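You operate a simulated robot arm through the tools that you are given. There is no shell and no other tool.

You run a simulated robot arm. Do the job below in one go: nothing can be reset, and whatever is moved stays where it is left.

JOB
Drain the soaking tray and stand the red separator block on the counter top.
Fine: drain it empty before you lift the lid; shut the tray drain slider again, and the lid at the end. Set down upright: separator block. Where these are worked on the way, their far stop is far enough and under half their travel is too little: tray drain slider.

Only the result counts: the job must be done as asked and must still hold three seconds after the hand-in. Knocking over, shifting, dropping, spilling or breaking anything else fails it. A push-on lid holds only when it is set on centred and level and pressed home; a screw cap is set on level and turned clockwise until tight.

ROBOT AND FRAMES
A 7-joint arm with a three-finger gripper, fixed in place. Base frame: the origin is on the floor under the middle of its stand, x ahead of it, y to its left, z up; the work surface is at about z = 0.8. Lengths are in m, angles in rad, forces in N, time in s.
It reaches about 1.342 m from its shoulder. Its first joint turns from -2.897 to 2.897 rad. Payload 2.69 kg.
The TCP is the grasp point between the finger pads, 0.03 m short of the fingertips. In the tool frame z runs along the fingers and y along their closing line. The gripper opens to 0.128 m; its body begins 0.117 m behind the TCP.
Orientation is that of the tool frame in the base frame, as [roll, pitch, yaw] about the fixed x, y, z axes, in that order (R = Rz(yaw) Ry(pitch) Rx(roll)). With the fingers straight down and closing along the base's y, the tool's x points along the base's -x, its y along +y and its z along -z.

CONTROLS
- The arm moves only by the tool arm_command. Its arguments are lists of equal length, an entry for each row: "linear": the shift along the tool's x, y, z in units of 100 mm (1.0 is 100 mm), a list of three; "delta_rot": the turn, a rotation vector about the tool's x, y, z in units of 90 degrees (1.0 is 90 degrees), a list of three; "grip": the gripper command, from -1 (shut) to 1 (fully open), values between in proportion. In form: {"linear": [[dx, dy, dz], ...], "delta_rot": [[ax, ay, az], ...], "grip": [grip, ...]}. A call has 1 to 20 rows; each row is the pose to reach, as a shift and turn from the pose commanded when the call began, along the tool's axes at that moment. A call with a number of a shift or a turn outside -1 to 1 is refused whole. Rows are played at 5 a second. More than 0.05 m and 0.15 rad between two rows, or a gripper value outside its range, and nothing of the call is played. Where a pose cannot be reached the arm comes as near as it can. A force on the tool above 80 N (or 10 N above the force at the start of the call, whichever is more), or a blocked arm, ends the call early, and 0.2 s more pass. Each finger travels about 0.127 m/s and halts on what it meets, pressing with about 23 N; the grip force reading is that of the motor and also rises with nothing between the fingers. The clock runs only during rows and for 0.2 s after the last one: add rows that repeat a pose to give the fingers time. The reply holds the time, the measured pose of the TCP, the force on the tool along the base axes, the opening and the grip force, in the units named above and with some noise, with the torque about the TCP (base axes, N m) and any sound that the robot's microphone picked up, and new pictures: "pictures" is both (left out), scene, wrist or none.
- Cameras (640 x 400 px; columns grow to the right, rows downward): "scene" is fixed at [0.4117, -0.5083, 1.4522]; the picture's right is [0.83, -0.56, 0.00], its down [-0.44, -0.65, -0.62] and it looks along [0.35, 0.52, -0.78] (base axes); focal length 214 px, centre (320, 200). "wrist" rides on the gripper at [0.058, 0.054, -0.131] in the tool frame; the picture's right is [-0.68, 0.74, 0.00], its down [-0.62, -0.57, -0.55] and it looks along [-0.40, -0.37, 0.84] (tool axes); focal length 234 px, centre (320, 200). There is no depth. A picture from a camera that has moved, and an enlarged one, comes with that camera's place and axes in the base frame and with its lens. The place of the scene camera against the robot may be out by one fixed shift of up to 0.018 m in any direction.
- move_column(by): moves the trunk up (or, below 0, down) by that many m; the arm rides with it, the base frame stays. It gives what a move gives, with no picture.
- zoom(camera, box): a new picture of the part [left, top, right, bottom] of that camera's present view, enlarged. No time passes.
- sign_off(): hands the job in; it is judged then, once.

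Places have to be worked out from the pictures, the camera data and where the tool is seen. Open the gripper and draw the arm clear of the work before you hand the job in, unless the task says otherwise.

The tools are called after "Call:" as name(argument=value, ...) on one line, values as JSON. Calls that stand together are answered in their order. arm_command: Moves the arm, as the interface text tells. Its arguments: {"type":"object","properties":{"linear":{"type":"array","items":{"type":"array","items":{"type":"number"}}},"delta_rot":{"type":"array","items":{"type":"array","items":{"type":"number"}}},"grip":{"type":"array","items":{"type":"number"}},"pictures":{"type":"string","enum":["both","scene","wrist","none"]}},"required":["linear","delta_rot","grip"]} The other tools are called the same way: move_column (by) moves the trunk up or down; zoom (camera, box) takes an enlarged picture of a part of a camera's view; sign_off () hands the job in.

At the start:

```text
t: 0.0
position: [0.7707, 0.1064, 1.1985]
tool_rot: [-3.142, 0.0, 3.141]
force: [-0.4, -0.1, 0.6]
wrist_torque: [-0.01, 0.01, -0.02]
grip_width: 0.1278
grip_force: 0.2
trunk travel left (down, up): [-0.15, 0.2]
```

scene: 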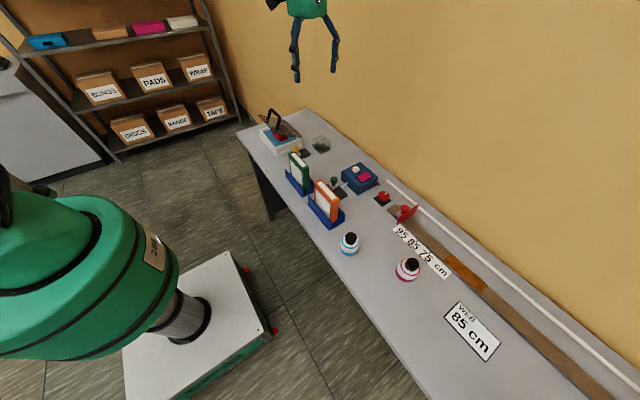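
wrist: 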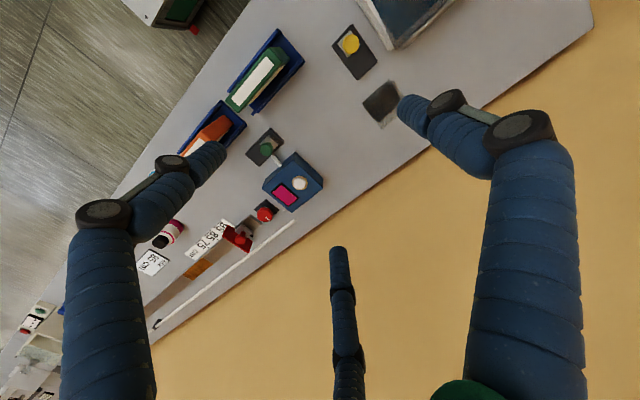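

The soaking tray seems to be the white box with a dark lid at the far end of the counter. I'll zoom in on the scene to study it.

Call:
zoom(camera="scene", box=[235, 95, 345, 165])

Call:
zoom(camera="scene", box=[270, 140, 430, 240])

Call:
zoom(camera="wrist", box=[300, 0, 460, 100])

```text
5.71 times, centred on (290, 130) of scene
camera zoom: at [0.4117, -0.5083, 1.4522], right [0.83, -0.56, 0.0], down [-0.44, -0.65, -0.62], along [0.35, 0.52, -0.78], focal length 1226 px, centre (491, 600)
```

zoom: 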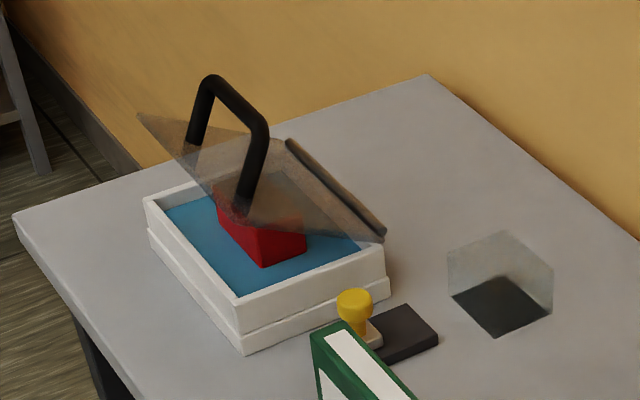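

```text
4.00 times, centred on (350, 190) of scene
camera zoom: at [0.4117, -0.5083, 1.4522], right [0.83, -0.56, 0.0], down [-0.44, -0.65, -0.62], along [0.35, 0.52, -0.78], focal length 858 px, centre (200, 240)
```

zoom: 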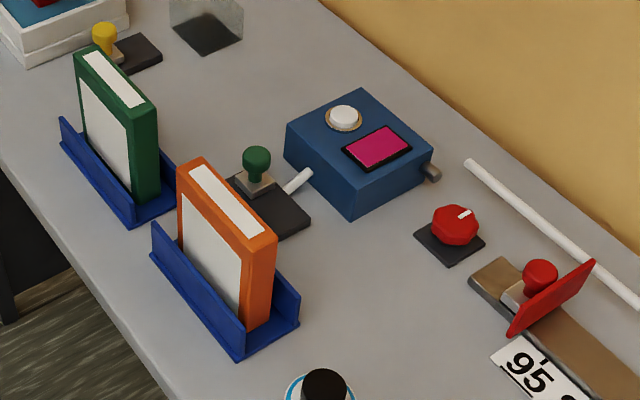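

```text
4.00 times, centred on (380, 50) of wrist
camera zoom: at [0.7126, 0.1588, 1.3295], right [0.68, 0.74, 0.0], down [0.62, -0.57, 0.55], along [0.4, -0.37, -0.84], focal length 937 px, centre (80, 800)
```

zoom: 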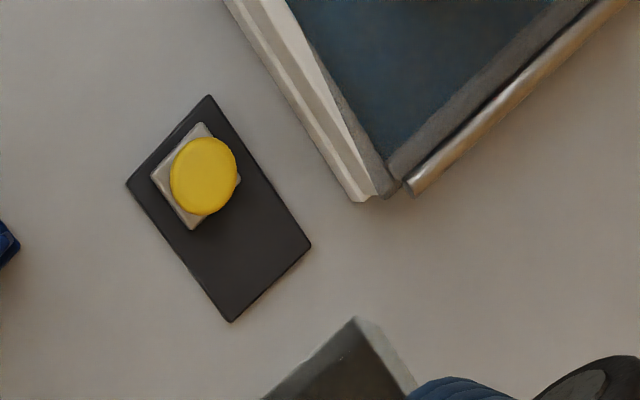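

The tray sits at about x 0.68–0.81, y 0.25–0.43 with a handled lid; a yellow-knobbed slider is beside it. I'll look closer at each of these before moving.

Call:
zoom(camera="scene", box=[252, 100, 308, 135])

Call:
zoom(camera="scene", box=[255, 125, 311, 160])

Call:
zoom(camera="scene", box=[370, 180, 530, 280])

Call:
zoom(camera="wrist", box=[220, 110, 380, 210])

```text
11.43 times, centred on (280, 118) of scene
camera zoom: at [0.4117, -0.5083, 1.4522], right [0.83, -0.56, 0.0], down [-0.44, -0.65, -0.62], along [0.35, 0.52, -0.78], focal length 2451 px, centre (777, 1143)
```

zoom: 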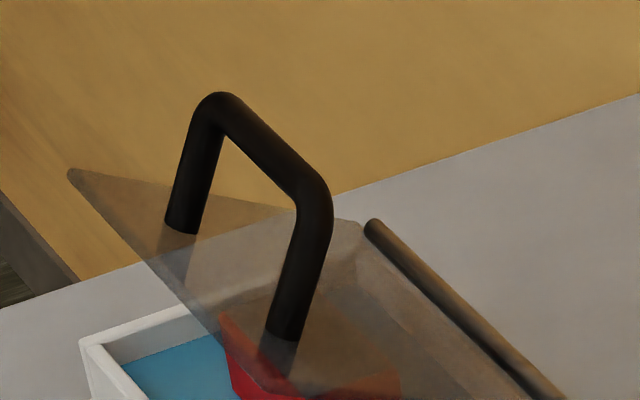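

```text
11.43 times, centred on (283, 142) of scene
camera zoom: at [0.4117, -0.5083, 1.4522], right [0.83, -0.56, 0.0], down [-0.44, -0.65, -0.62], along [0.35, 0.52, -0.78], focal length 2451 px, centre (743, 857)
```

zoom: 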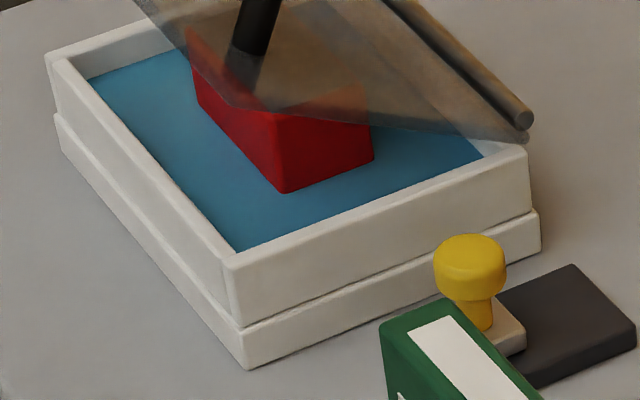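

```text
4.00 times, centred on (450, 230) of scene
camera zoom: at [0.4117, -0.5083, 1.4522], right [0.83, -0.56, 0.0], down [-0.44, -0.65, -0.62], along [0.35, 0.52, -0.78], focal length 858 px, centre (-200, 80)
```

zoom: 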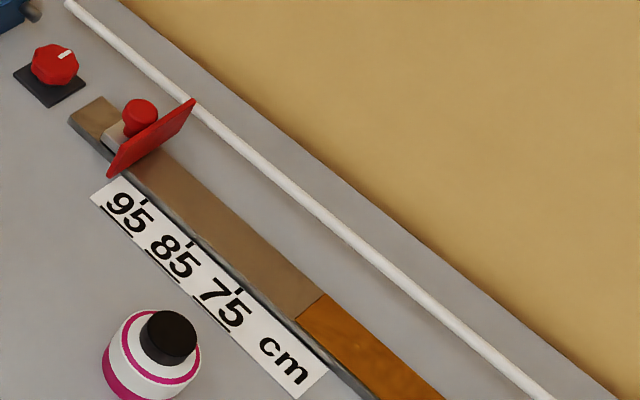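

```text
4.00 times, centred on (300, 160) of wrist
camera zoom: at [0.7126, 0.1588, 1.3295], right [0.68, 0.74, 0.0], down [0.62, -0.57, 0.55], along [0.4, -0.37, -0.84], focal length 937 px, centre (400, 360)
```

zoom: 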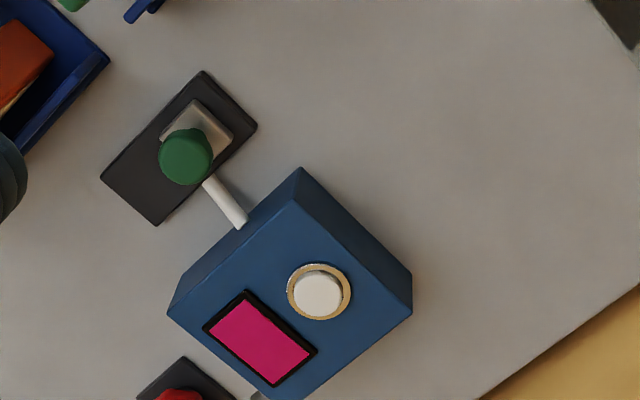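

The lid is hinged on the wall side, ajar by about 28°, with its bail handle at roughly x 0.745, y 0.34, z 0.957. I'll turn the tool -90° about its axis and shift back a little to get a wrist view of the tray from the robot side.

Call:
arm_command(linear=[[0.09, 0.04, 0], [0.18, 0.08, 0], [0.27, 0.12, 0], [0.36, 0.16, 0], [0.45, 0.2, 0], [0.54, 0.24, 0], [0.63, 0.28, 0], [0.72, 0.32, 0], [0.81, 0.36, 0], [0.9, 0.4, 0], [0.95, 0.4, 0], [1.0, 0.4, 0], [1.0, 0.4, 0]], delta_rot=[[0, 0, -0.0833], [0, 0, -0.1667], [0, 0, -0.25], [0, 0, -0.3333], [0, 0, -0.4167], [0, 0, -0.5], [0, 0, -0.5833], [0, 0, -0.6667], [0, 0, -0.75], [0, 0, -0.8333], [0, 0, -0.9167], [0, 0, -1.0], [0, 0, -1.0]], grip=[1, 1, 1, 1, 1, 1, 1, 1, 1, 1, 1, 1, 1])

```text
t: 2.8
position: [0.6709, 0.146, 1.198]
tool_rot: [-3.141, -0.001, -1.57]
force: [-0.7, 0.1, -0.2]
wrist_torque: [0.0, -0.04, -0.02]
grip_width: 0.128
grip_force: 0.0
trunk travel left (down, up): [-0.15, 0.2]
camera wrist: at [0.6169, 0.0866, 1.3293], right [-0.74, 0.68, 0.0], down [0.57, 0.62, 0.55], along [0.37, 0.4, -0.84], focal length 234 px, centre (320, 200)
```

scene: 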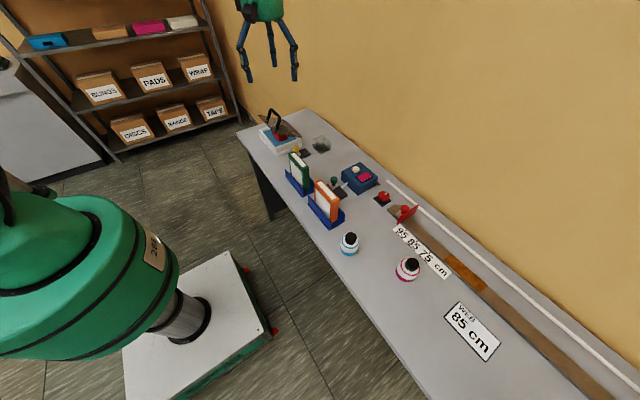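
wrist: 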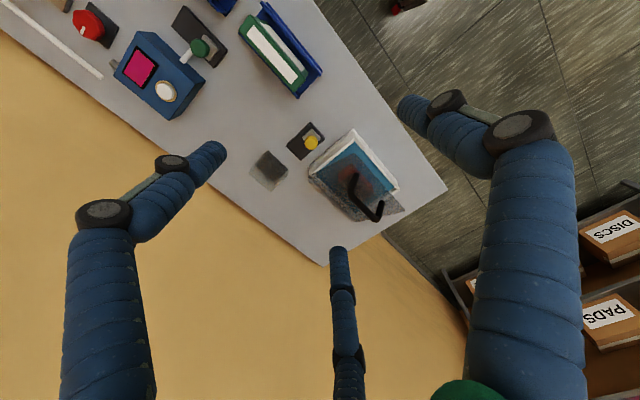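

The wrist now sees the tray and the yellow slider. The three fingers sit at +y and at about ±68 mm in x on the −y side of the tool. I'll enlarge the tray region.

Call:
zoom(camera="wrist", box=[300, 125, 412, 225])

Call:
zoom(camera="wrist", box=[240, 115, 340, 190])

Call:
zoom(camera="scene", box=[230, 0, 310, 90])

```text
4.00 times, centred on (356, 175) of wrist
camera zoom: at [0.6169, 0.0866, 1.3293], right [-0.74, 0.68, 0.0], down [0.57, 0.62, 0.55], along [0.37, 0.4, -0.84], focal length 937 px, centre (176, 300)
```

zoom: 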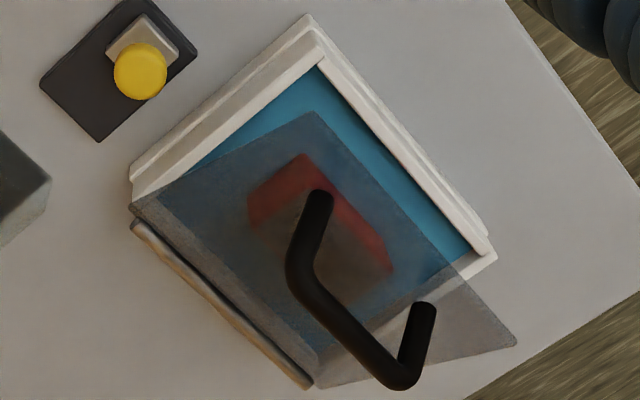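

```text
5.33 times, centred on (290, 152) of wrist
camera zoom: at [0.6169, 0.0866, 1.3293], right [-0.74, 0.68, 0.0], down [0.57, 0.62, 0.55], along [0.37, 0.4, -0.84], focal length 1249 px, centre (480, 453)
```

zoom: 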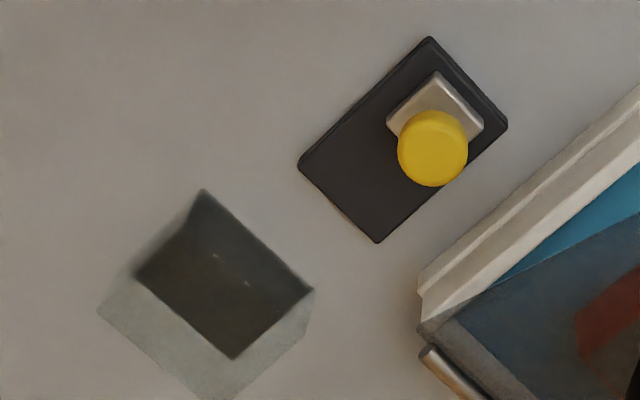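

```text
4.44 times, centred on (270, 45) of scene
camera zoom: at [0.4117, -0.5083, 1.4522], right [0.83, -0.56, 0.0], down [-0.44, -0.65, -0.62], along [0.35, 0.52, -0.78], focal length 953 px, centre (542, 889)
```

zoom: 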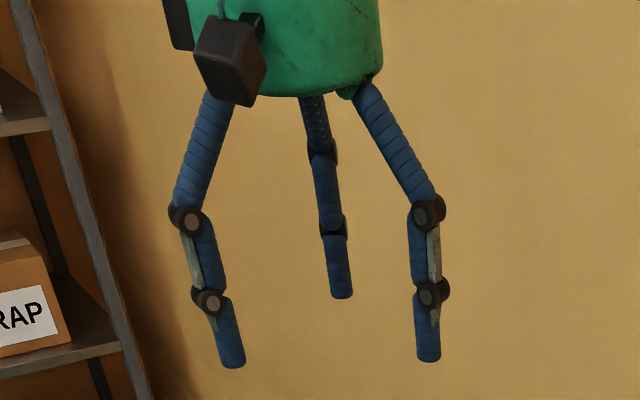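

Knob centre is near (0.744, 0.198), top z≈0.853, and its plate runs x 0.725–0.803, so it slides toward +x. I'll half-close the gripper here in the air to see how the fingers close before approaching.

Call:
arm_command(linear=[[0, 0, 0], [0, 0, 0], [0, 0, 0]], delta_rot=[[0, 0, 0], [0, 0, 0], [0, 0, 0]], grip=[-0.1, -0.1, -0.1], pictures="both")

Call:
zoom(camera="scene", box=[230, 0, 310, 90])

```text
t: 3.6
position: [0.6712, 0.1446, 1.199]
tool_rot: [3.14, 0.0, -1.572]
force: [0.7, 0.5, -0.8]
wrist_torque: [-0.04, 0.0, 0.04]
grip_width: 0.0578
grip_force: 0.0
trunk travel left (down, up): [-0.15, 0.2]
camera wrist: at [0.6171, 0.0867, 1.3293], right [-0.74, 0.68, 0.0], down [0.57, 0.62, 0.55], along [0.37, 0.4, -0.84], focal length 234 px, centre (320, 200)
```

scene: 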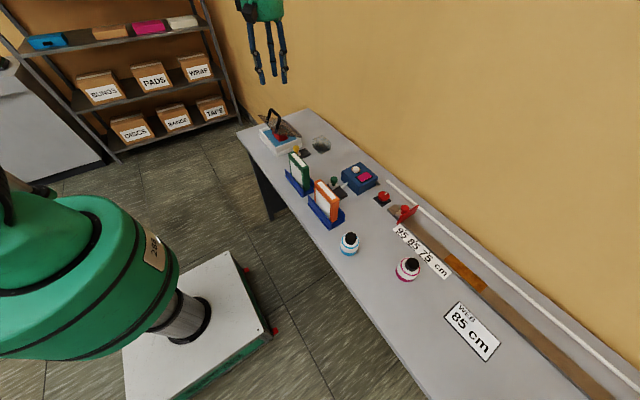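
wrist: 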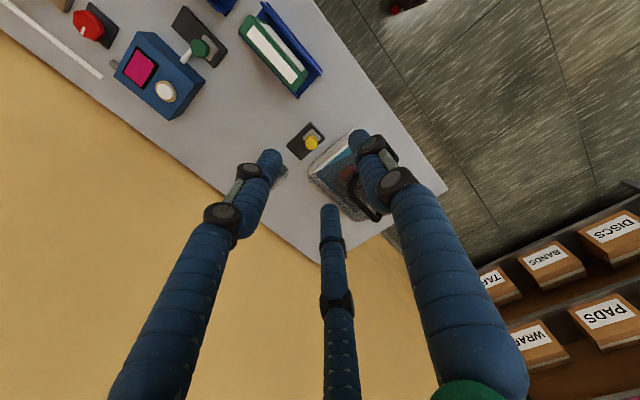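

```text
4.44 times, centred on (270, 45) of scene
camera zoom: at [0.4117, -0.5083, 1.4522], right [0.83, -0.56, 0.0], down [-0.44, -0.65, -0.62], along [0.35, 0.52, -0.78], focal length 953 px, centre (542, 889)
```

zoom: 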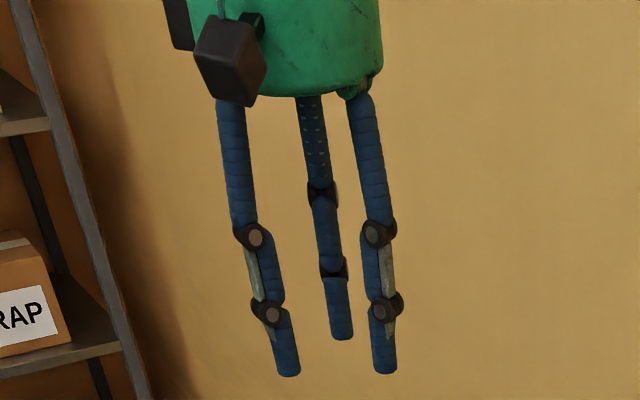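

The fingers close radially and evenly, with inner radius equal to half the width. I'll move above the knob while turning another −90°, so the single finger points −y away from the tray.

Call:
arm_command(linear=[[-0.043, -0.061, 0.08], [-0.086, -0.122, 0.16], [-0.129, -0.183, 0.24], [-0.172, -0.244, 0.32], [-0.215, -0.305, 0.4], [-0.258, -0.366, 0.48], [-0.301, -0.427, 0.56], [-0.344, -0.488, 0.64], [-0.387, -0.549, 0.72], [-0.43, -0.61, 0.8], [-0.473, -0.672, 0.9], [-0.516, -0.733, 1.0], [-0.516, -0.733, 1.0]], delta_rot=[[0, 0, -0.0833], [0, 0, -0.1667], [0, 0, -0.25], [0, 0, -0.3333], [0, 0, -0.4167], [0, 0, -0.5], [0, 0, -0.5833], [0, 0, -0.6667], [0, 0, -0.75], [0, 0, -0.8333], [0, 0, -0.9167], [0, 0, -1.0], [0, 0, -1.0]], grip=[-0.1, -0.1, -0.1, -0.1, -0.1, -0.1, -0.1, -0.1, -0.1, -0.1, -0.1, -0.1, -0.1])

```text
t: 6.4
position: [0.7451, 0.1967, 1.0979]
tool_rot: [3.141, -0.001, -0.001]
force: [0.4, 0.0, -0.5]
wrist_torque: [-0.03, 0.04, 0.03]
grip_width: 0.0576
grip_force: 0.0
trunk travel left (down, up): [-0.15, 0.2]
camera wrist: at [0.8042, 0.1432, 1.2281], right [-0.68, -0.74, 0.0], down [-0.62, 0.57, 0.55], along [-0.4, 0.37, -0.84], focal length 234 px, centre (320, 200)
```

scene: 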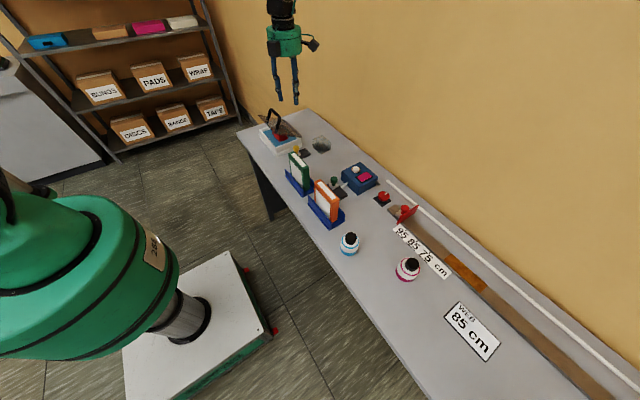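
wrist: 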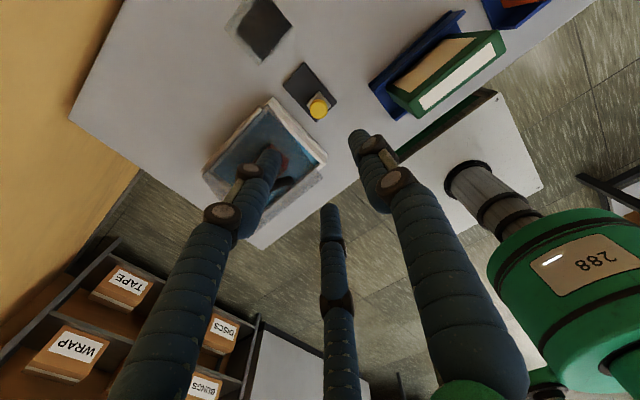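

The rotation worked. I'll zoom to pin down the knob from this second viewpoint.

Call:
zoom(camera="wrist", box=[270, 50, 370, 130])

Call:
zoom(camera="wrist", box=[195, 85, 335, 205])

```text
5.00 times, centred on (320, 90) of wrist
camera zoom: at [0.8042, 0.1432, 1.2281], right [-0.68, -0.74, 0.0], down [-0.62, 0.57, 0.55], along [-0.4, 0.37, -0.84], focal length 1171 px, centre (320, 750)
```

zoom: 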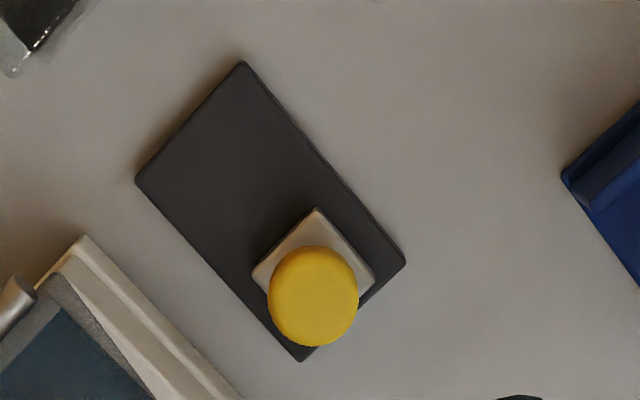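

```text
3.33 times, centred on (265, 145) of wrist
camera zoom: at [0.8042, 0.1432, 1.2281], right [-0.68, -0.74, 0.0], down [-0.62, 0.57, 0.55], along [-0.4, 0.37, -0.84], focal length 781 px, centre (503, 383)
```

zoom: 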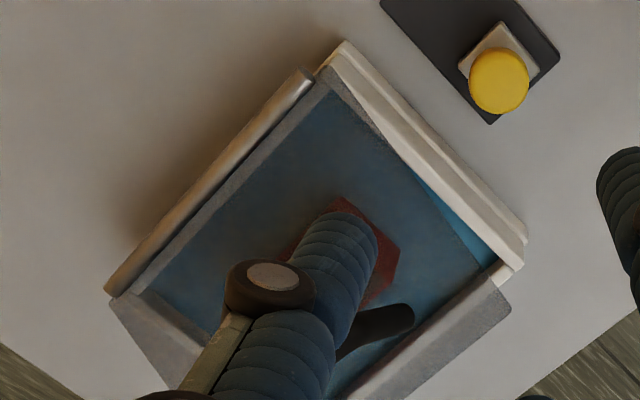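

Both views put the knob at about (0.746, 0.199) with its top at z≈0.853. I'm descending straight above it to roughly z 0.90, fingers part open.

Call:
arm_command(linear=[[0.015, -0.005, 0.3], [0.015, -0.005, 0.65], [0.015, -0.005, 1.0], [0.015, -0.005, 1.0]], delta_rot=[[0, 0, 0], [0, 0, 0], [0, 0, 0], [0, 0, 0]], grip=[-0.1, -0.1, -0.1, -0.1], pictures="none")

Call:
arm_command(linear=[[0, 0, 0.3], [0, 0, 0.6], [0, 0, 0.8], [0, 0, 0.95], [0, 0, 0.95]], delta_rot=[[0, 0, 0], [0, 0, 0], [0, 0, 0], [0, 0, 0], [0, 0, 0]], grip=[-0.1, -0.1, -0.1, -0.1, -0.1], pictures="both")

Call:
zoom(camera="scene", box=[250, 80, 346, 160])

```text
t: 7.4
position: [0.748, 0.1965, 0.9994]
tool_rot: [3.14, 0.001, -0.001]
force: [-0.2, 1.2, -0.1]
wrist_torque: [0.03, 0.04, 0.02]
grip_width: 0.058
grip_force: 0.0
trunk travel left (down, up): [-0.15, 0.2]
```

```text
t: 8.6
position: [0.7446, 0.1968, 0.9034]
tool_rot: [3.141, 0.001, 0.0]
force: [0.2, 0.7, 0.3]
wrist_torque: [-0.02, -0.04, -0.03]
grip_width: 0.0576
grip_force: 0.1
trunk travel left (down, up): [-0.15, 0.2]
camera wrist: at [0.8038, 0.1433, 1.0343], right [-0.68, -0.74, 0.0], down [-0.62, 0.57, 0.55], along [-0.4, 0.37, -0.84], focal length 234 px, centre (320, 200)
```

scene: 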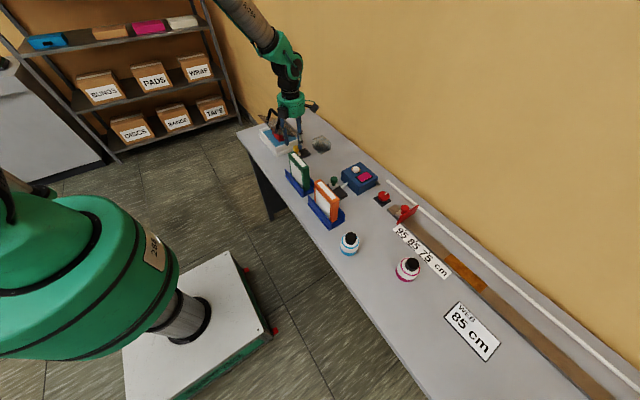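
wrist: 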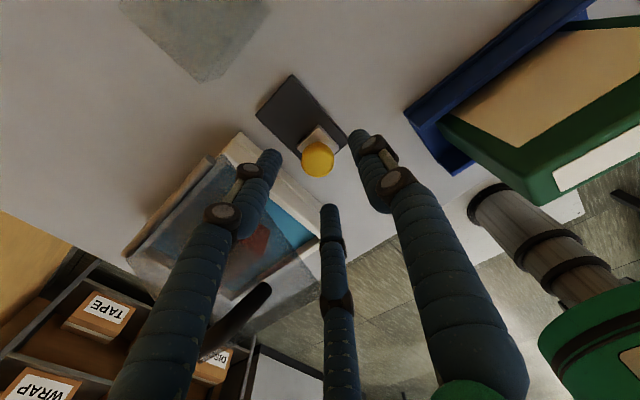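

```text
5.00 times, centred on (298, 120) of scene
camera zoom: at [0.4117, -0.5083, 1.4522], right [0.83, -0.56, 0.0], down [-0.44, -0.65, -0.62], along [0.35, 0.52, -0.78], focal length 1072 px, centre (430, 600)
```

zoom: 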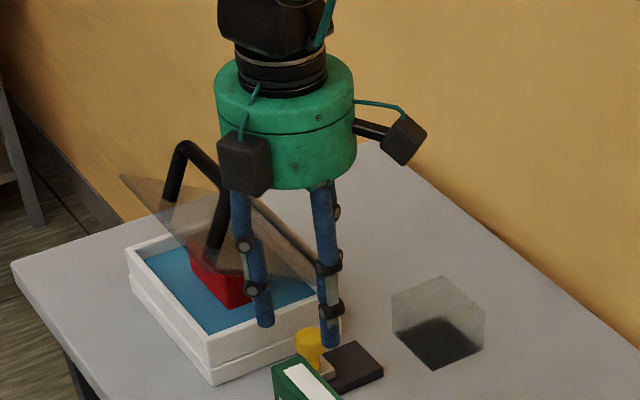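

Fingers straddle the knob with clearance from tray and lid. I'll lower to z≈0.864 and then close on the knob.

Call:
arm_command(linear=[[0, 0, 0.15], [0, 0, 0.3], [0, 0, 0.395], [0, 0, 0.395]], delta_rot=[[0, 0, 0], [0, 0, 0], [0, 0, 0], [0, 0, 0]], grip=[-0.1, -0.1, -0.1, -0.1], pictures="both")

Call:
zoom(camera="scene", box=[265, 100, 345, 160])

Call:
zoom(camera="wrist", box=[220, 70, 420, 270])

```text
t: 9.6
position: [0.7447, 0.1954, 0.8628]
tool_rot: [-3.141, 0.0, 0.002]
force: [0.0, -0.4, 0.7]
wrist_torque: [-0.03, 0.04, -0.02]
grip_width: 0.0575
grip_force: 0.0
trunk travel left (down, up): [-0.15, 0.2]
camera wrist: at [0.8036, 0.1428, 0.9947], right [-0.68, -0.74, 0.0], down [-0.62, 0.57, 0.55], along [-0.4, 0.37, -0.84], focal length 234 px, centre (320, 200)
```

scene: 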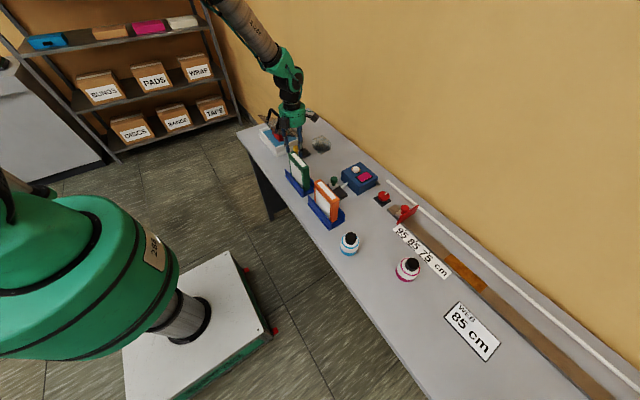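
wrist: 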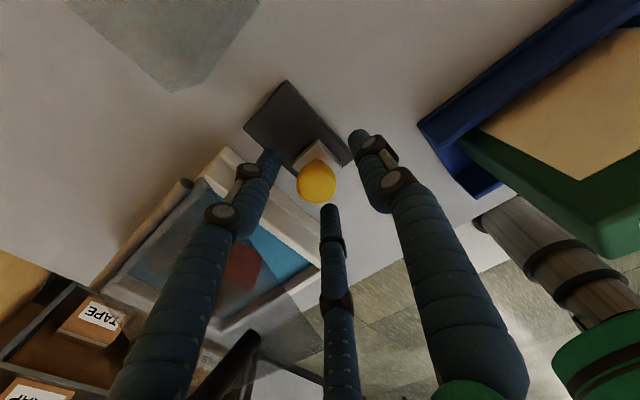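

```text
6.67 times, centred on (305, 130) of scene
camera zoom: at [0.4117, -0.5083, 1.4522], right [0.83, -0.56, 0.0], down [-0.44, -0.65, -0.62], along [0.35, 0.52, -0.78], focal length 1430 px, centre (420, 667)
```

zoom: 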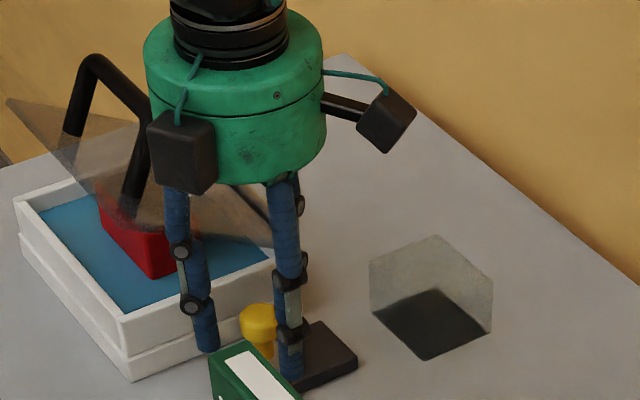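

```text
2.00 times, centred on (320, 170) of wrist
camera zoom: at [0.8036, 0.1428, 0.9947], right [-0.68, -0.74, 0.0], down [-0.62, 0.57, 0.55], along [-0.4, 0.37, -0.84], focal length 468 px, centre (320, 260)
```

zoom: 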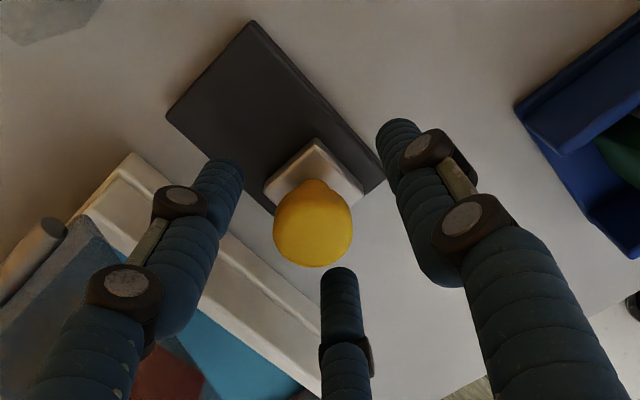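

The knob is centred between the fingertips to within about 2 mm. I'll close on it and wait for the grip to settle.

Call:
arm_command(linear=[[0, 0, 0], [0, 0, 0], [0, 0, 0], [0, 0, 0]], delta_rot=[[0, 0, 0], [0, 0, 0], [0, 0, 0], [0, 0, 0]], grip=[-0.4, -0.7, -0.7, -0.7], pictures="wrist")

Call:
zoom(camera="wrist", box=[220, 70, 420, 270])

```text
t: 10.6
position: [0.7447, 0.1974, 0.8634]
tool_rot: [3.141, 0.0, 0.0]
force: [4.9, 5.8, -3.2]
wrist_torque: [0.18, -0.1, -0.06]
grip_width: 0.0296
grip_force: 7.4
trunk travel left (down, up): [-0.15, 0.2]
camera wrist: at [0.8041, 0.1431, 0.9948], right [-0.68, -0.74, 0.0], down [-0.62, 0.57, 0.55], along [-0.4, 0.37, -0.84], focal length 234 px, centre (320, 200)
```

wrist: 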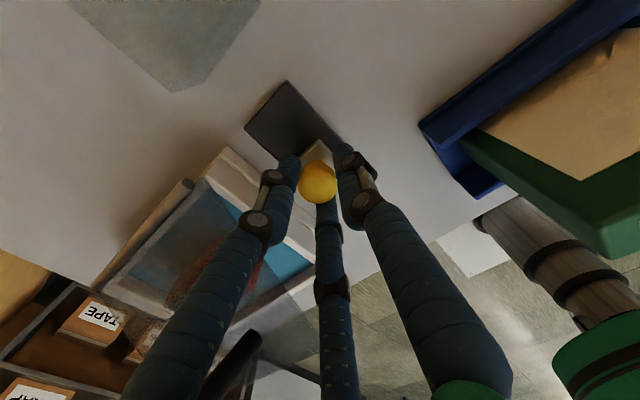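

```text
2.00 times, centred on (320, 170) of wrist
camera zoom: at [0.8041, 0.1431, 0.9948], right [-0.68, -0.74, 0.0], down [-0.62, 0.57, 0.55], along [-0.4, 0.37, -0.84], focal length 468 px, centre (320, 260)
```

zoom: 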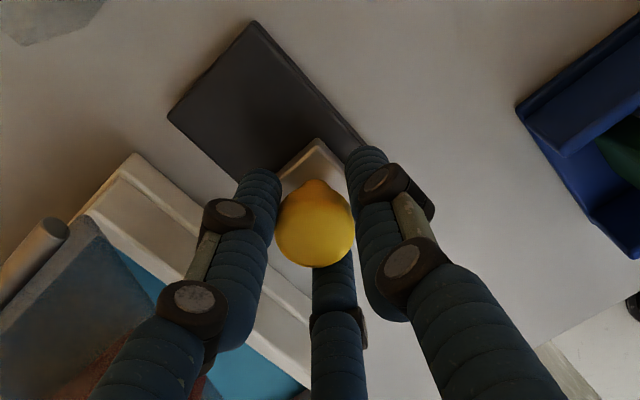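

The knob is gripped at 0.0296 m width. Now I'll slide it toward +x in 10 mm steps to find the far stop.

Call:
arm_command(linear=[[0.08, 0, 0], [0.16, 0, 0], [0.24, 0, 0], [0.32, 0, 0], [0.38, 0, 0], [0.38, 0, 0]], delta_rot=[[0, 0, 0], [0, 0, 0], [0, 0, 0], [0, 0, 0], [0, 0, 0], [0, 0, 0]], grip=[-0.7, -0.7, -0.7, -0.7, -0.7, -0.7], pictures="both")

Call:
zoom(camera="wrist", box=[220, 70, 420, 270])

Call:
zoom(camera="scene", box=[250, 100, 346, 160])

```text
t: 12.0
position: [0.783, 0.1967, 0.8643]
tool_rot: [-3.14, 0.002, -0.002]
force: [-0.4, 0.3, -2.3]
wrist_torque: [-0.05, 0.01, -0.03]
grip_width: 0.0294
grip_force: 7.8
trunk travel left (down, up): [-0.15, 0.2]
camera wrist: at [0.8423, 0.1431, 0.9948], right [-0.68, -0.74, 0.0], down [-0.62, 0.57, 0.55], along [-0.4, 0.37, -0.84], focal length 234 px, centre (320, 200)
```

scene: 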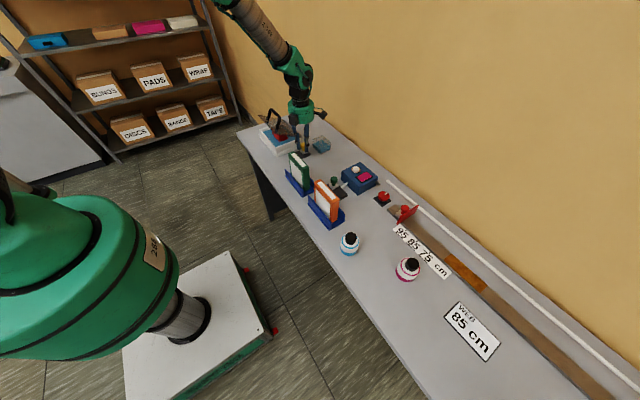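
wrist: 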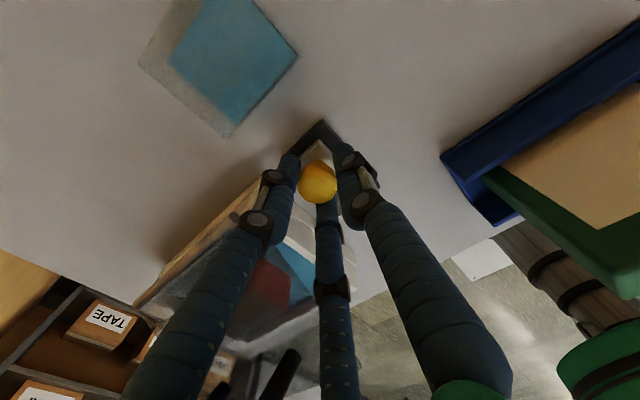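

```text
2.00 times, centred on (320, 170) of wrist
camera zoom: at [0.8423, 0.1431, 0.9948], right [-0.68, -0.74, 0.0], down [-0.62, 0.57, 0.55], along [-0.4, 0.37, -0.84], focal length 468 px, centre (320, 260)
```

zoom: 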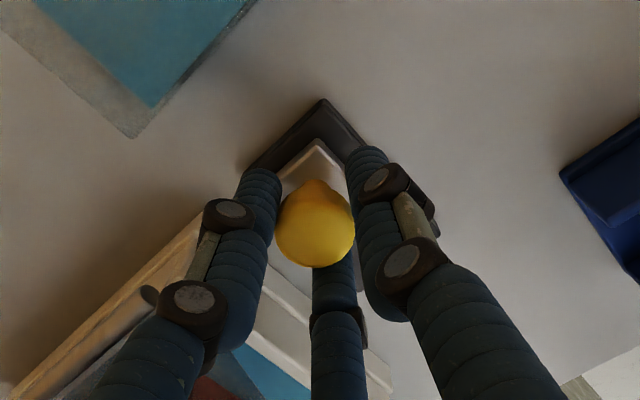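

```text
6.67 times, centred on (298, 130) of scene
camera zoom: at [0.4117, -0.5083, 1.4522], right [0.83, -0.56, 0.0], down [-0.44, -0.65, -0.62], along [0.35, 0.52, -0.78], focal length 1430 px, centre (467, 667)
```

zoom: 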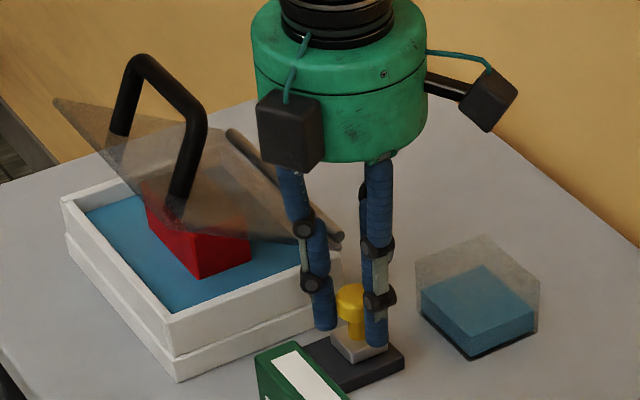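

The clear catch box is filling with blue, so this is the drain slider. I'll push a few millimetres more to the far stop and wait while it drains.

Call:
arm_command(linear=[[0.02, 0, 0], [0.04, 0, 0], [0.05, 0, 0], [0.05, 0, 0], [0.05, 0, 0], [0.05, 0, 0], [0.05, 0, 0], [0.05, 0, 0], [0.05, 0, 0], [0.05, 0, 0]], delta_rot=[[0, 0, 0], [0, 0, 0], [0, 0, 0], [0, 0, 0], [0, 0, 0], [0, 0, 0], [0, 0, 0], [0, 0, 0], [0, 0, 0], [0, 0, 0]], grip=[-0.7, -0.7, -0.7, -0.7, -0.7, -0.7, -0.7, -0.7, -0.7, -0.7], pictures="scene")

Call:
zoom(camera="scene", box=[250, 100, 346, 160])

```text
t: 14.2
position: [0.7856, 0.1974, 0.8639]
tool_rot: [-3.14, -0.001, 0.0]
force: [-23.0, -1.0, -3.2]
wrist_torque: [-0.05, 0.45, 0.24]
grip_width: 0.0324
grip_force: 9.7
trunk travel left (down, up): [-0.15, 0.2]
```

scene: 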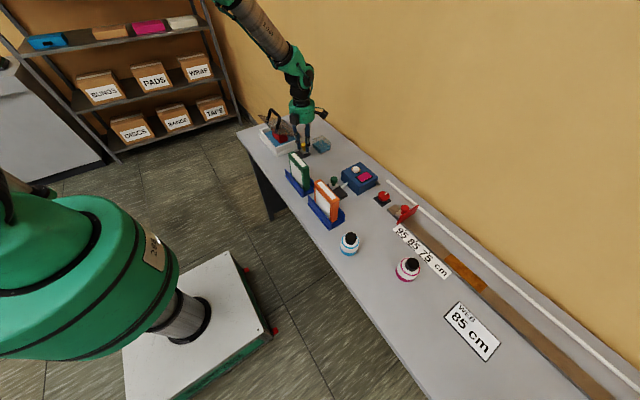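

```text
6.67 times, centred on (298, 130) of scene
camera zoom: at [0.4117, -0.5083, 1.4522], right [0.83, -0.56, 0.0], down [-0.44, -0.65, -0.62], along [0.35, 0.52, -0.78], focal length 1430 px, centre (467, 667)
```

zoom: 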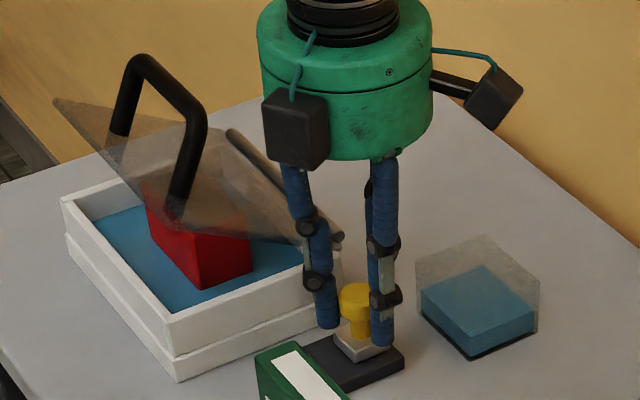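

The far stop is reached (23 N pushback) and the tray level is dropping. I'll ease the push off and wait.

Call:
arm_command(linear=[[-0.025, 0, 0], [-0.025, 0, 0], [-0.025, 0, 0], [-0.025, 0, 0], [-0.025, 0, 0], [-0.025, 0, 0], [-0.025, 0, 0], [-0.025, 0, 0], [-0.025, 0, 0], [-0.025, 0, 0], [-0.025, 0, 0], [-0.025, 0, 0], [-0.025, 0, 0], [-0.025, 0, 0], [-0.025, 0, 0], [-0.025, 0, 0], [-0.025, 0, 0], [-0.025, 0, 0], [-0.025, 0, 0], [-0.025, 0, 0]], delta_rot=[[0, 0, 0], [0, 0, 0], [0, 0, 0], [0, 0, 0], [0, 0, 0], [0, 0, 0], [0, 0, 0], [0, 0, 0], [0, 0, 0], [0, 0, 0], [0, 0, 0], [0, 0, 0], [0, 0, 0], [0, 0, 0], [0, 0, 0], [0, 0, 0], [0, 0, 0], [0, 0, 0], [0, 0, 0], [0, 0, 0]], grip=[-0.7, -0.7, -0.7, -0.7, -0.7, -0.7, -0.7, -0.7, -0.7, -0.7, -0.7, -0.7, -0.7, -0.7, -0.7, -0.7, -0.7, -0.7, -0.7, -0.7], pictures="scene")

Call:
zoom(camera="scene", box=[250, 100, 346, 160])

```text
t: 18.4
position: [0.7852, 0.1969, 0.8643]
tool_rot: [3.14, -0.001, 0.0]
force: [-12.8, 5.2, 2.5]
wrist_torque: [0.13, 0.33, 0.05]
grip_width: 0.0294
grip_force: 7.3
trunk travel left (down, up): [-0.15, 0.2]
```

scene: 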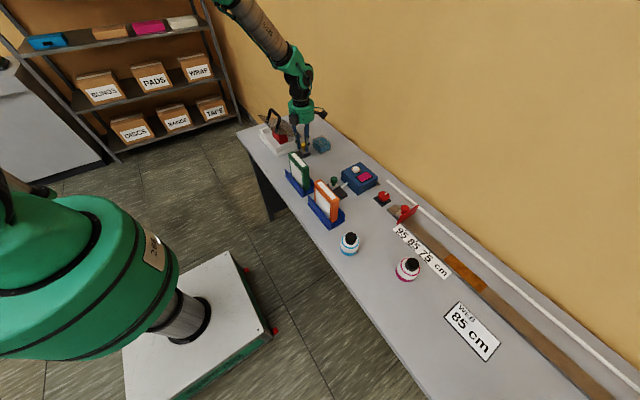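

```text
6.67 times, centred on (298, 130) of scene
camera zoom: at [0.4117, -0.5083, 1.4522], right [0.83, -0.56, 0.0], down [-0.44, -0.65, -0.62], along [0.35, 0.52, -0.78], focal length 1430 px, centre (467, 667)
```

zoom: 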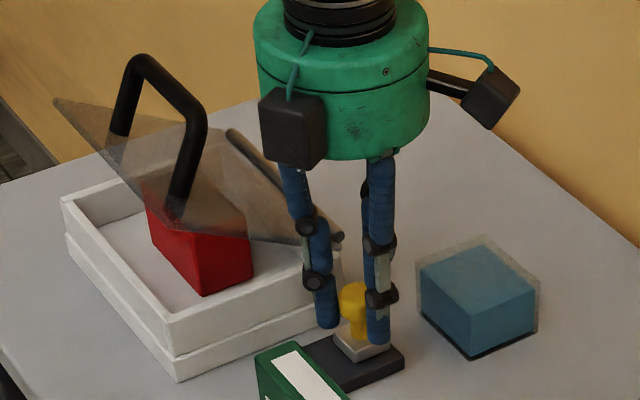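

The tray looks empty now and the catch box nearly full. I'll zoom in to confirm no blue remains.

Call:
zoom(camera="scene", box=[255, 105, 311, 160])

Call:
zoom(camera="wrist", box=[120, 160, 340, 340])

```text
7.27 times, centred on (283, 132) of scene
camera zoom: at [0.4117, -0.5083, 1.4522], right [0.83, -0.56, 0.0], down [-0.44, -0.65, -0.62], along [0.35, 0.52, -0.78], focal length 1560 px, centre (589, 691)
```

zoom: 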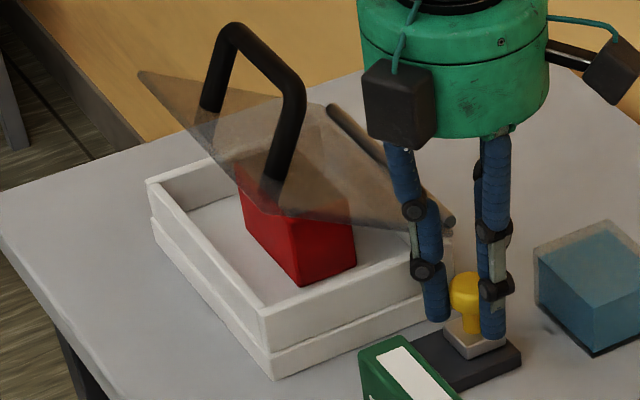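

```text
2.22 times, centred on (230, 250) of wrist
camera zoom: at [0.8444, 0.1438, 0.9953], right [-0.68, -0.74, 0.0], down [-0.62, 0.57, 0.55], along [-0.4, 0.37, -0.84], focal length 520 px, centre (520, 89)
```

zoom: 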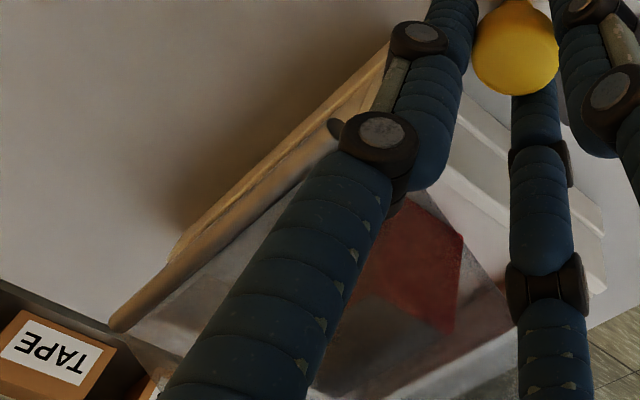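

Only the bare white floor shows. I'll wait two more seconds for any residue, then slide the knob back to −x until it meets the closed stop.

Call:
arm_command(linear=[[0, 0, 0], [0, 0, 0], [0, 0, 0], [0, 0, 0], [0, 0, 0], [0, 0, 0], [0, 0, 0], [0, 0, 0], [0, 0, 0], [0, 0, 0], [-0.08, 0, 0], [-0.16, 0, 0], [-0.24, 0, 0], [-0.32, 0, 0], [-0.38, 0, 0], [-0.42, 0, 0], [-0.44, 0, 0], [-0.45, 0, 0], [-0.45, 0, 0]], delta_rot=[[0, 0, 0], [0, 0, 0], [0, 0, 0], [0, 0, 0], [0, 0, 0], [0, 0, 0], [0, 0, 0], [0, 0, 0], [0, 0, 0], [0, 0, 0], [0, 0, 0], [0, 0, 0], [0, 0, 0], [0, 0, 0], [0, 0, 0], [0, 0, 0], [0, 0, 0], [0, 0, 0], [0, 0, 0]], grip=[-0.7, -0.7, -0.7, -0.7, -0.7, -0.7, -0.7, -0.7, -0.7, -0.7, -0.7, -0.7, -0.7, -0.7, -0.7, -0.7, -0.7, -0.7, -0.7], pictures="both")

Call:
zoom(camera="wrist", box=[220, 70, 420, 270])

Call:
zoom(camera="scene", box=[250, 100, 346, 160])

```text
t: 22.4
position: [0.7418, 0.1981, 0.8642]
tool_rot: [3.14, -0.002, 0.0]
force: [19.3, 8.4, 1.5]
wrist_torque: [0.28, -0.36, 0.0]
grip_width: 0.0332
grip_force: 10.2
trunk travel left (down, up): [-0.15, 0.2]
camera wrist: at [0.8013, 0.144, 0.9956], right [-0.68, -0.74, 0.0], down [-0.62, 0.57, 0.55], along [-0.4, 0.37, -0.84], focal length 234 px, centre (320, 200)
```

scene: 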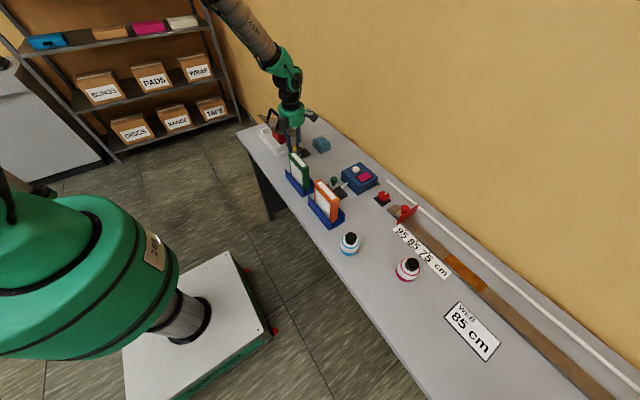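
wrist: 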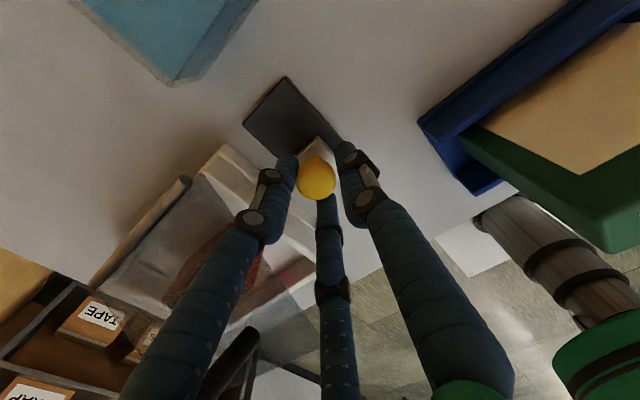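

```text
2.00 times, centred on (320, 170) of wrist
camera zoom: at [0.8013, 0.144, 0.9956], right [-0.68, -0.74, 0.0], down [-0.62, 0.57, 0.55], along [-0.4, 0.37, -0.84], focal length 468 px, centre (320, 260)
```

zoom: 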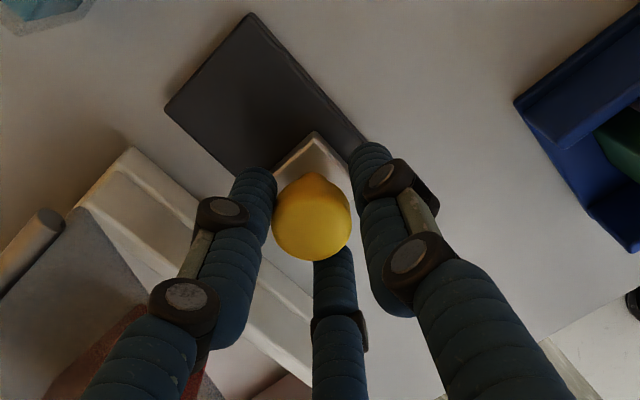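

```text
6.67 times, centred on (298, 130) of scene
camera zoom: at [0.4117, -0.5083, 1.4522], right [0.83, -0.56, 0.0], down [-0.44, -0.65, -0.62], along [0.35, 0.52, -0.78], focal length 1430 px, centre (467, 667)
```

zoom: 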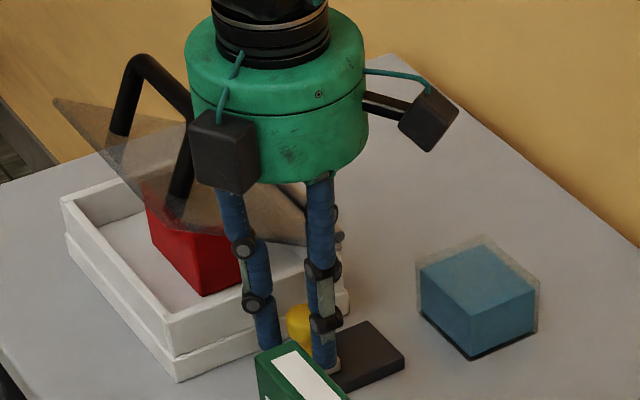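

The slider is back hard against its closed stop. I'll open the fingers around the knob and rise straight up.

Call:
arm_command(linear=[[0.03, 0, 0], [0.03, 0, 0], [0.03, 0, 0], [0.03, 0, -0.1], [0.03, 0, -0.3], [0.03, 0, -0.6], [0.03, 0, -1.0], [0.03, 0, -1.0]], delta_rot=[[0, 0, 0], [0, 0, 0], [0, 0, 0], [0, 0, 0], [0, 0, 0], [0, 0, 0], [0, 0, 0], [0, 0, 0]], grip=[-0.4, -0.1, -0.1, -0.1, -0.1, -0.1, -0.1, -0.1], pictures="none")

Call:
arm_command(linear=[[0, 0, -0.3], [0, 0, -0.6], [0, 0, -1.0], [0, 0, -1.0]], delta_rot=[[0, 0, 0], [0, 0, 0], [0, 0, 0], [0, 0, 0]], grip=[-0.1, -0.1, -0.1, -0.1], pictures="both")

Call:
zoom(camera="scene", box=[250, 100, 346, 160])

Call:
zoom(camera="wrist", box=[270, 50, 370, 130])

```text
t: 24.2
position: [0.7421, 0.199, 0.9653]
tool_rot: [-3.14, 0.0, 0.001]
force: [-1.0, -0.3, 0.1]
wrist_torque: [0.01, -0.05, 0.01]
grip_width: 0.0575
grip_force: 0.0
trunk travel left (down, up): [-0.15, 0.2]
```

```text
t: 25.2
position: [0.7438, 0.1983, 1.0662]
tool_rot: [-3.142, 0.001, -0.001]
force: [-0.2, 0.6, -0.2]
wrist_torque: [0.03, -0.03, 0.0]
grip_width: 0.0576
grip_force: 0.0
trunk travel left (down, up): [-0.15, 0.2]
camera wrist: at [0.8031, 0.145, 1.197], right [-0.68, -0.74, 0.0], down [-0.62, 0.57, 0.55], along [-0.4, 0.37, -0.84], focal length 234 px, centre (320, 200)
```

scene: 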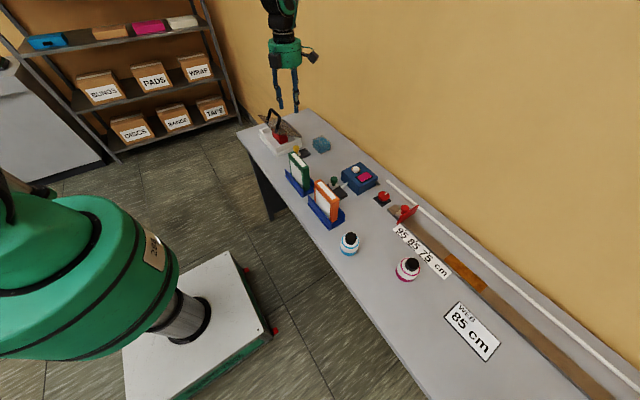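
wrist: 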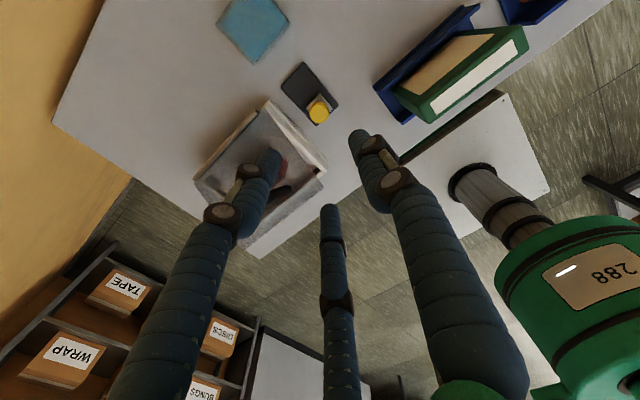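

```text
6.67 times, centred on (298, 130) of scene
camera zoom: at [0.4117, -0.5083, 1.4522], right [0.83, -0.56, 0.0], down [-0.44, -0.65, -0.62], along [0.35, 0.52, -0.78], focal length 1430 px, centre (467, 667)
```

zoom: 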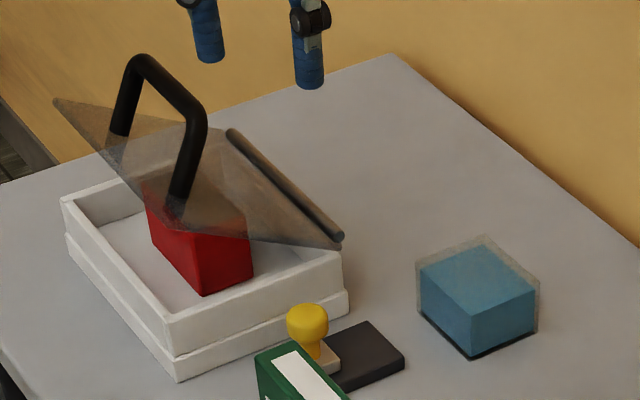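

```text
5.00 times, centred on (320, 90) of wrist
camera zoom: at [0.8031, 0.145, 1.197], right [-0.68, -0.74, 0.0], down [-0.62, 0.57, 0.55], along [-0.4, 0.37, -0.84], focal length 1171 px, centre (320, 750)
```

zoom: 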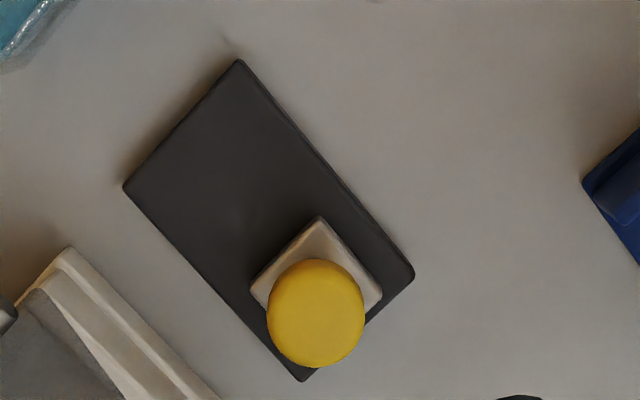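

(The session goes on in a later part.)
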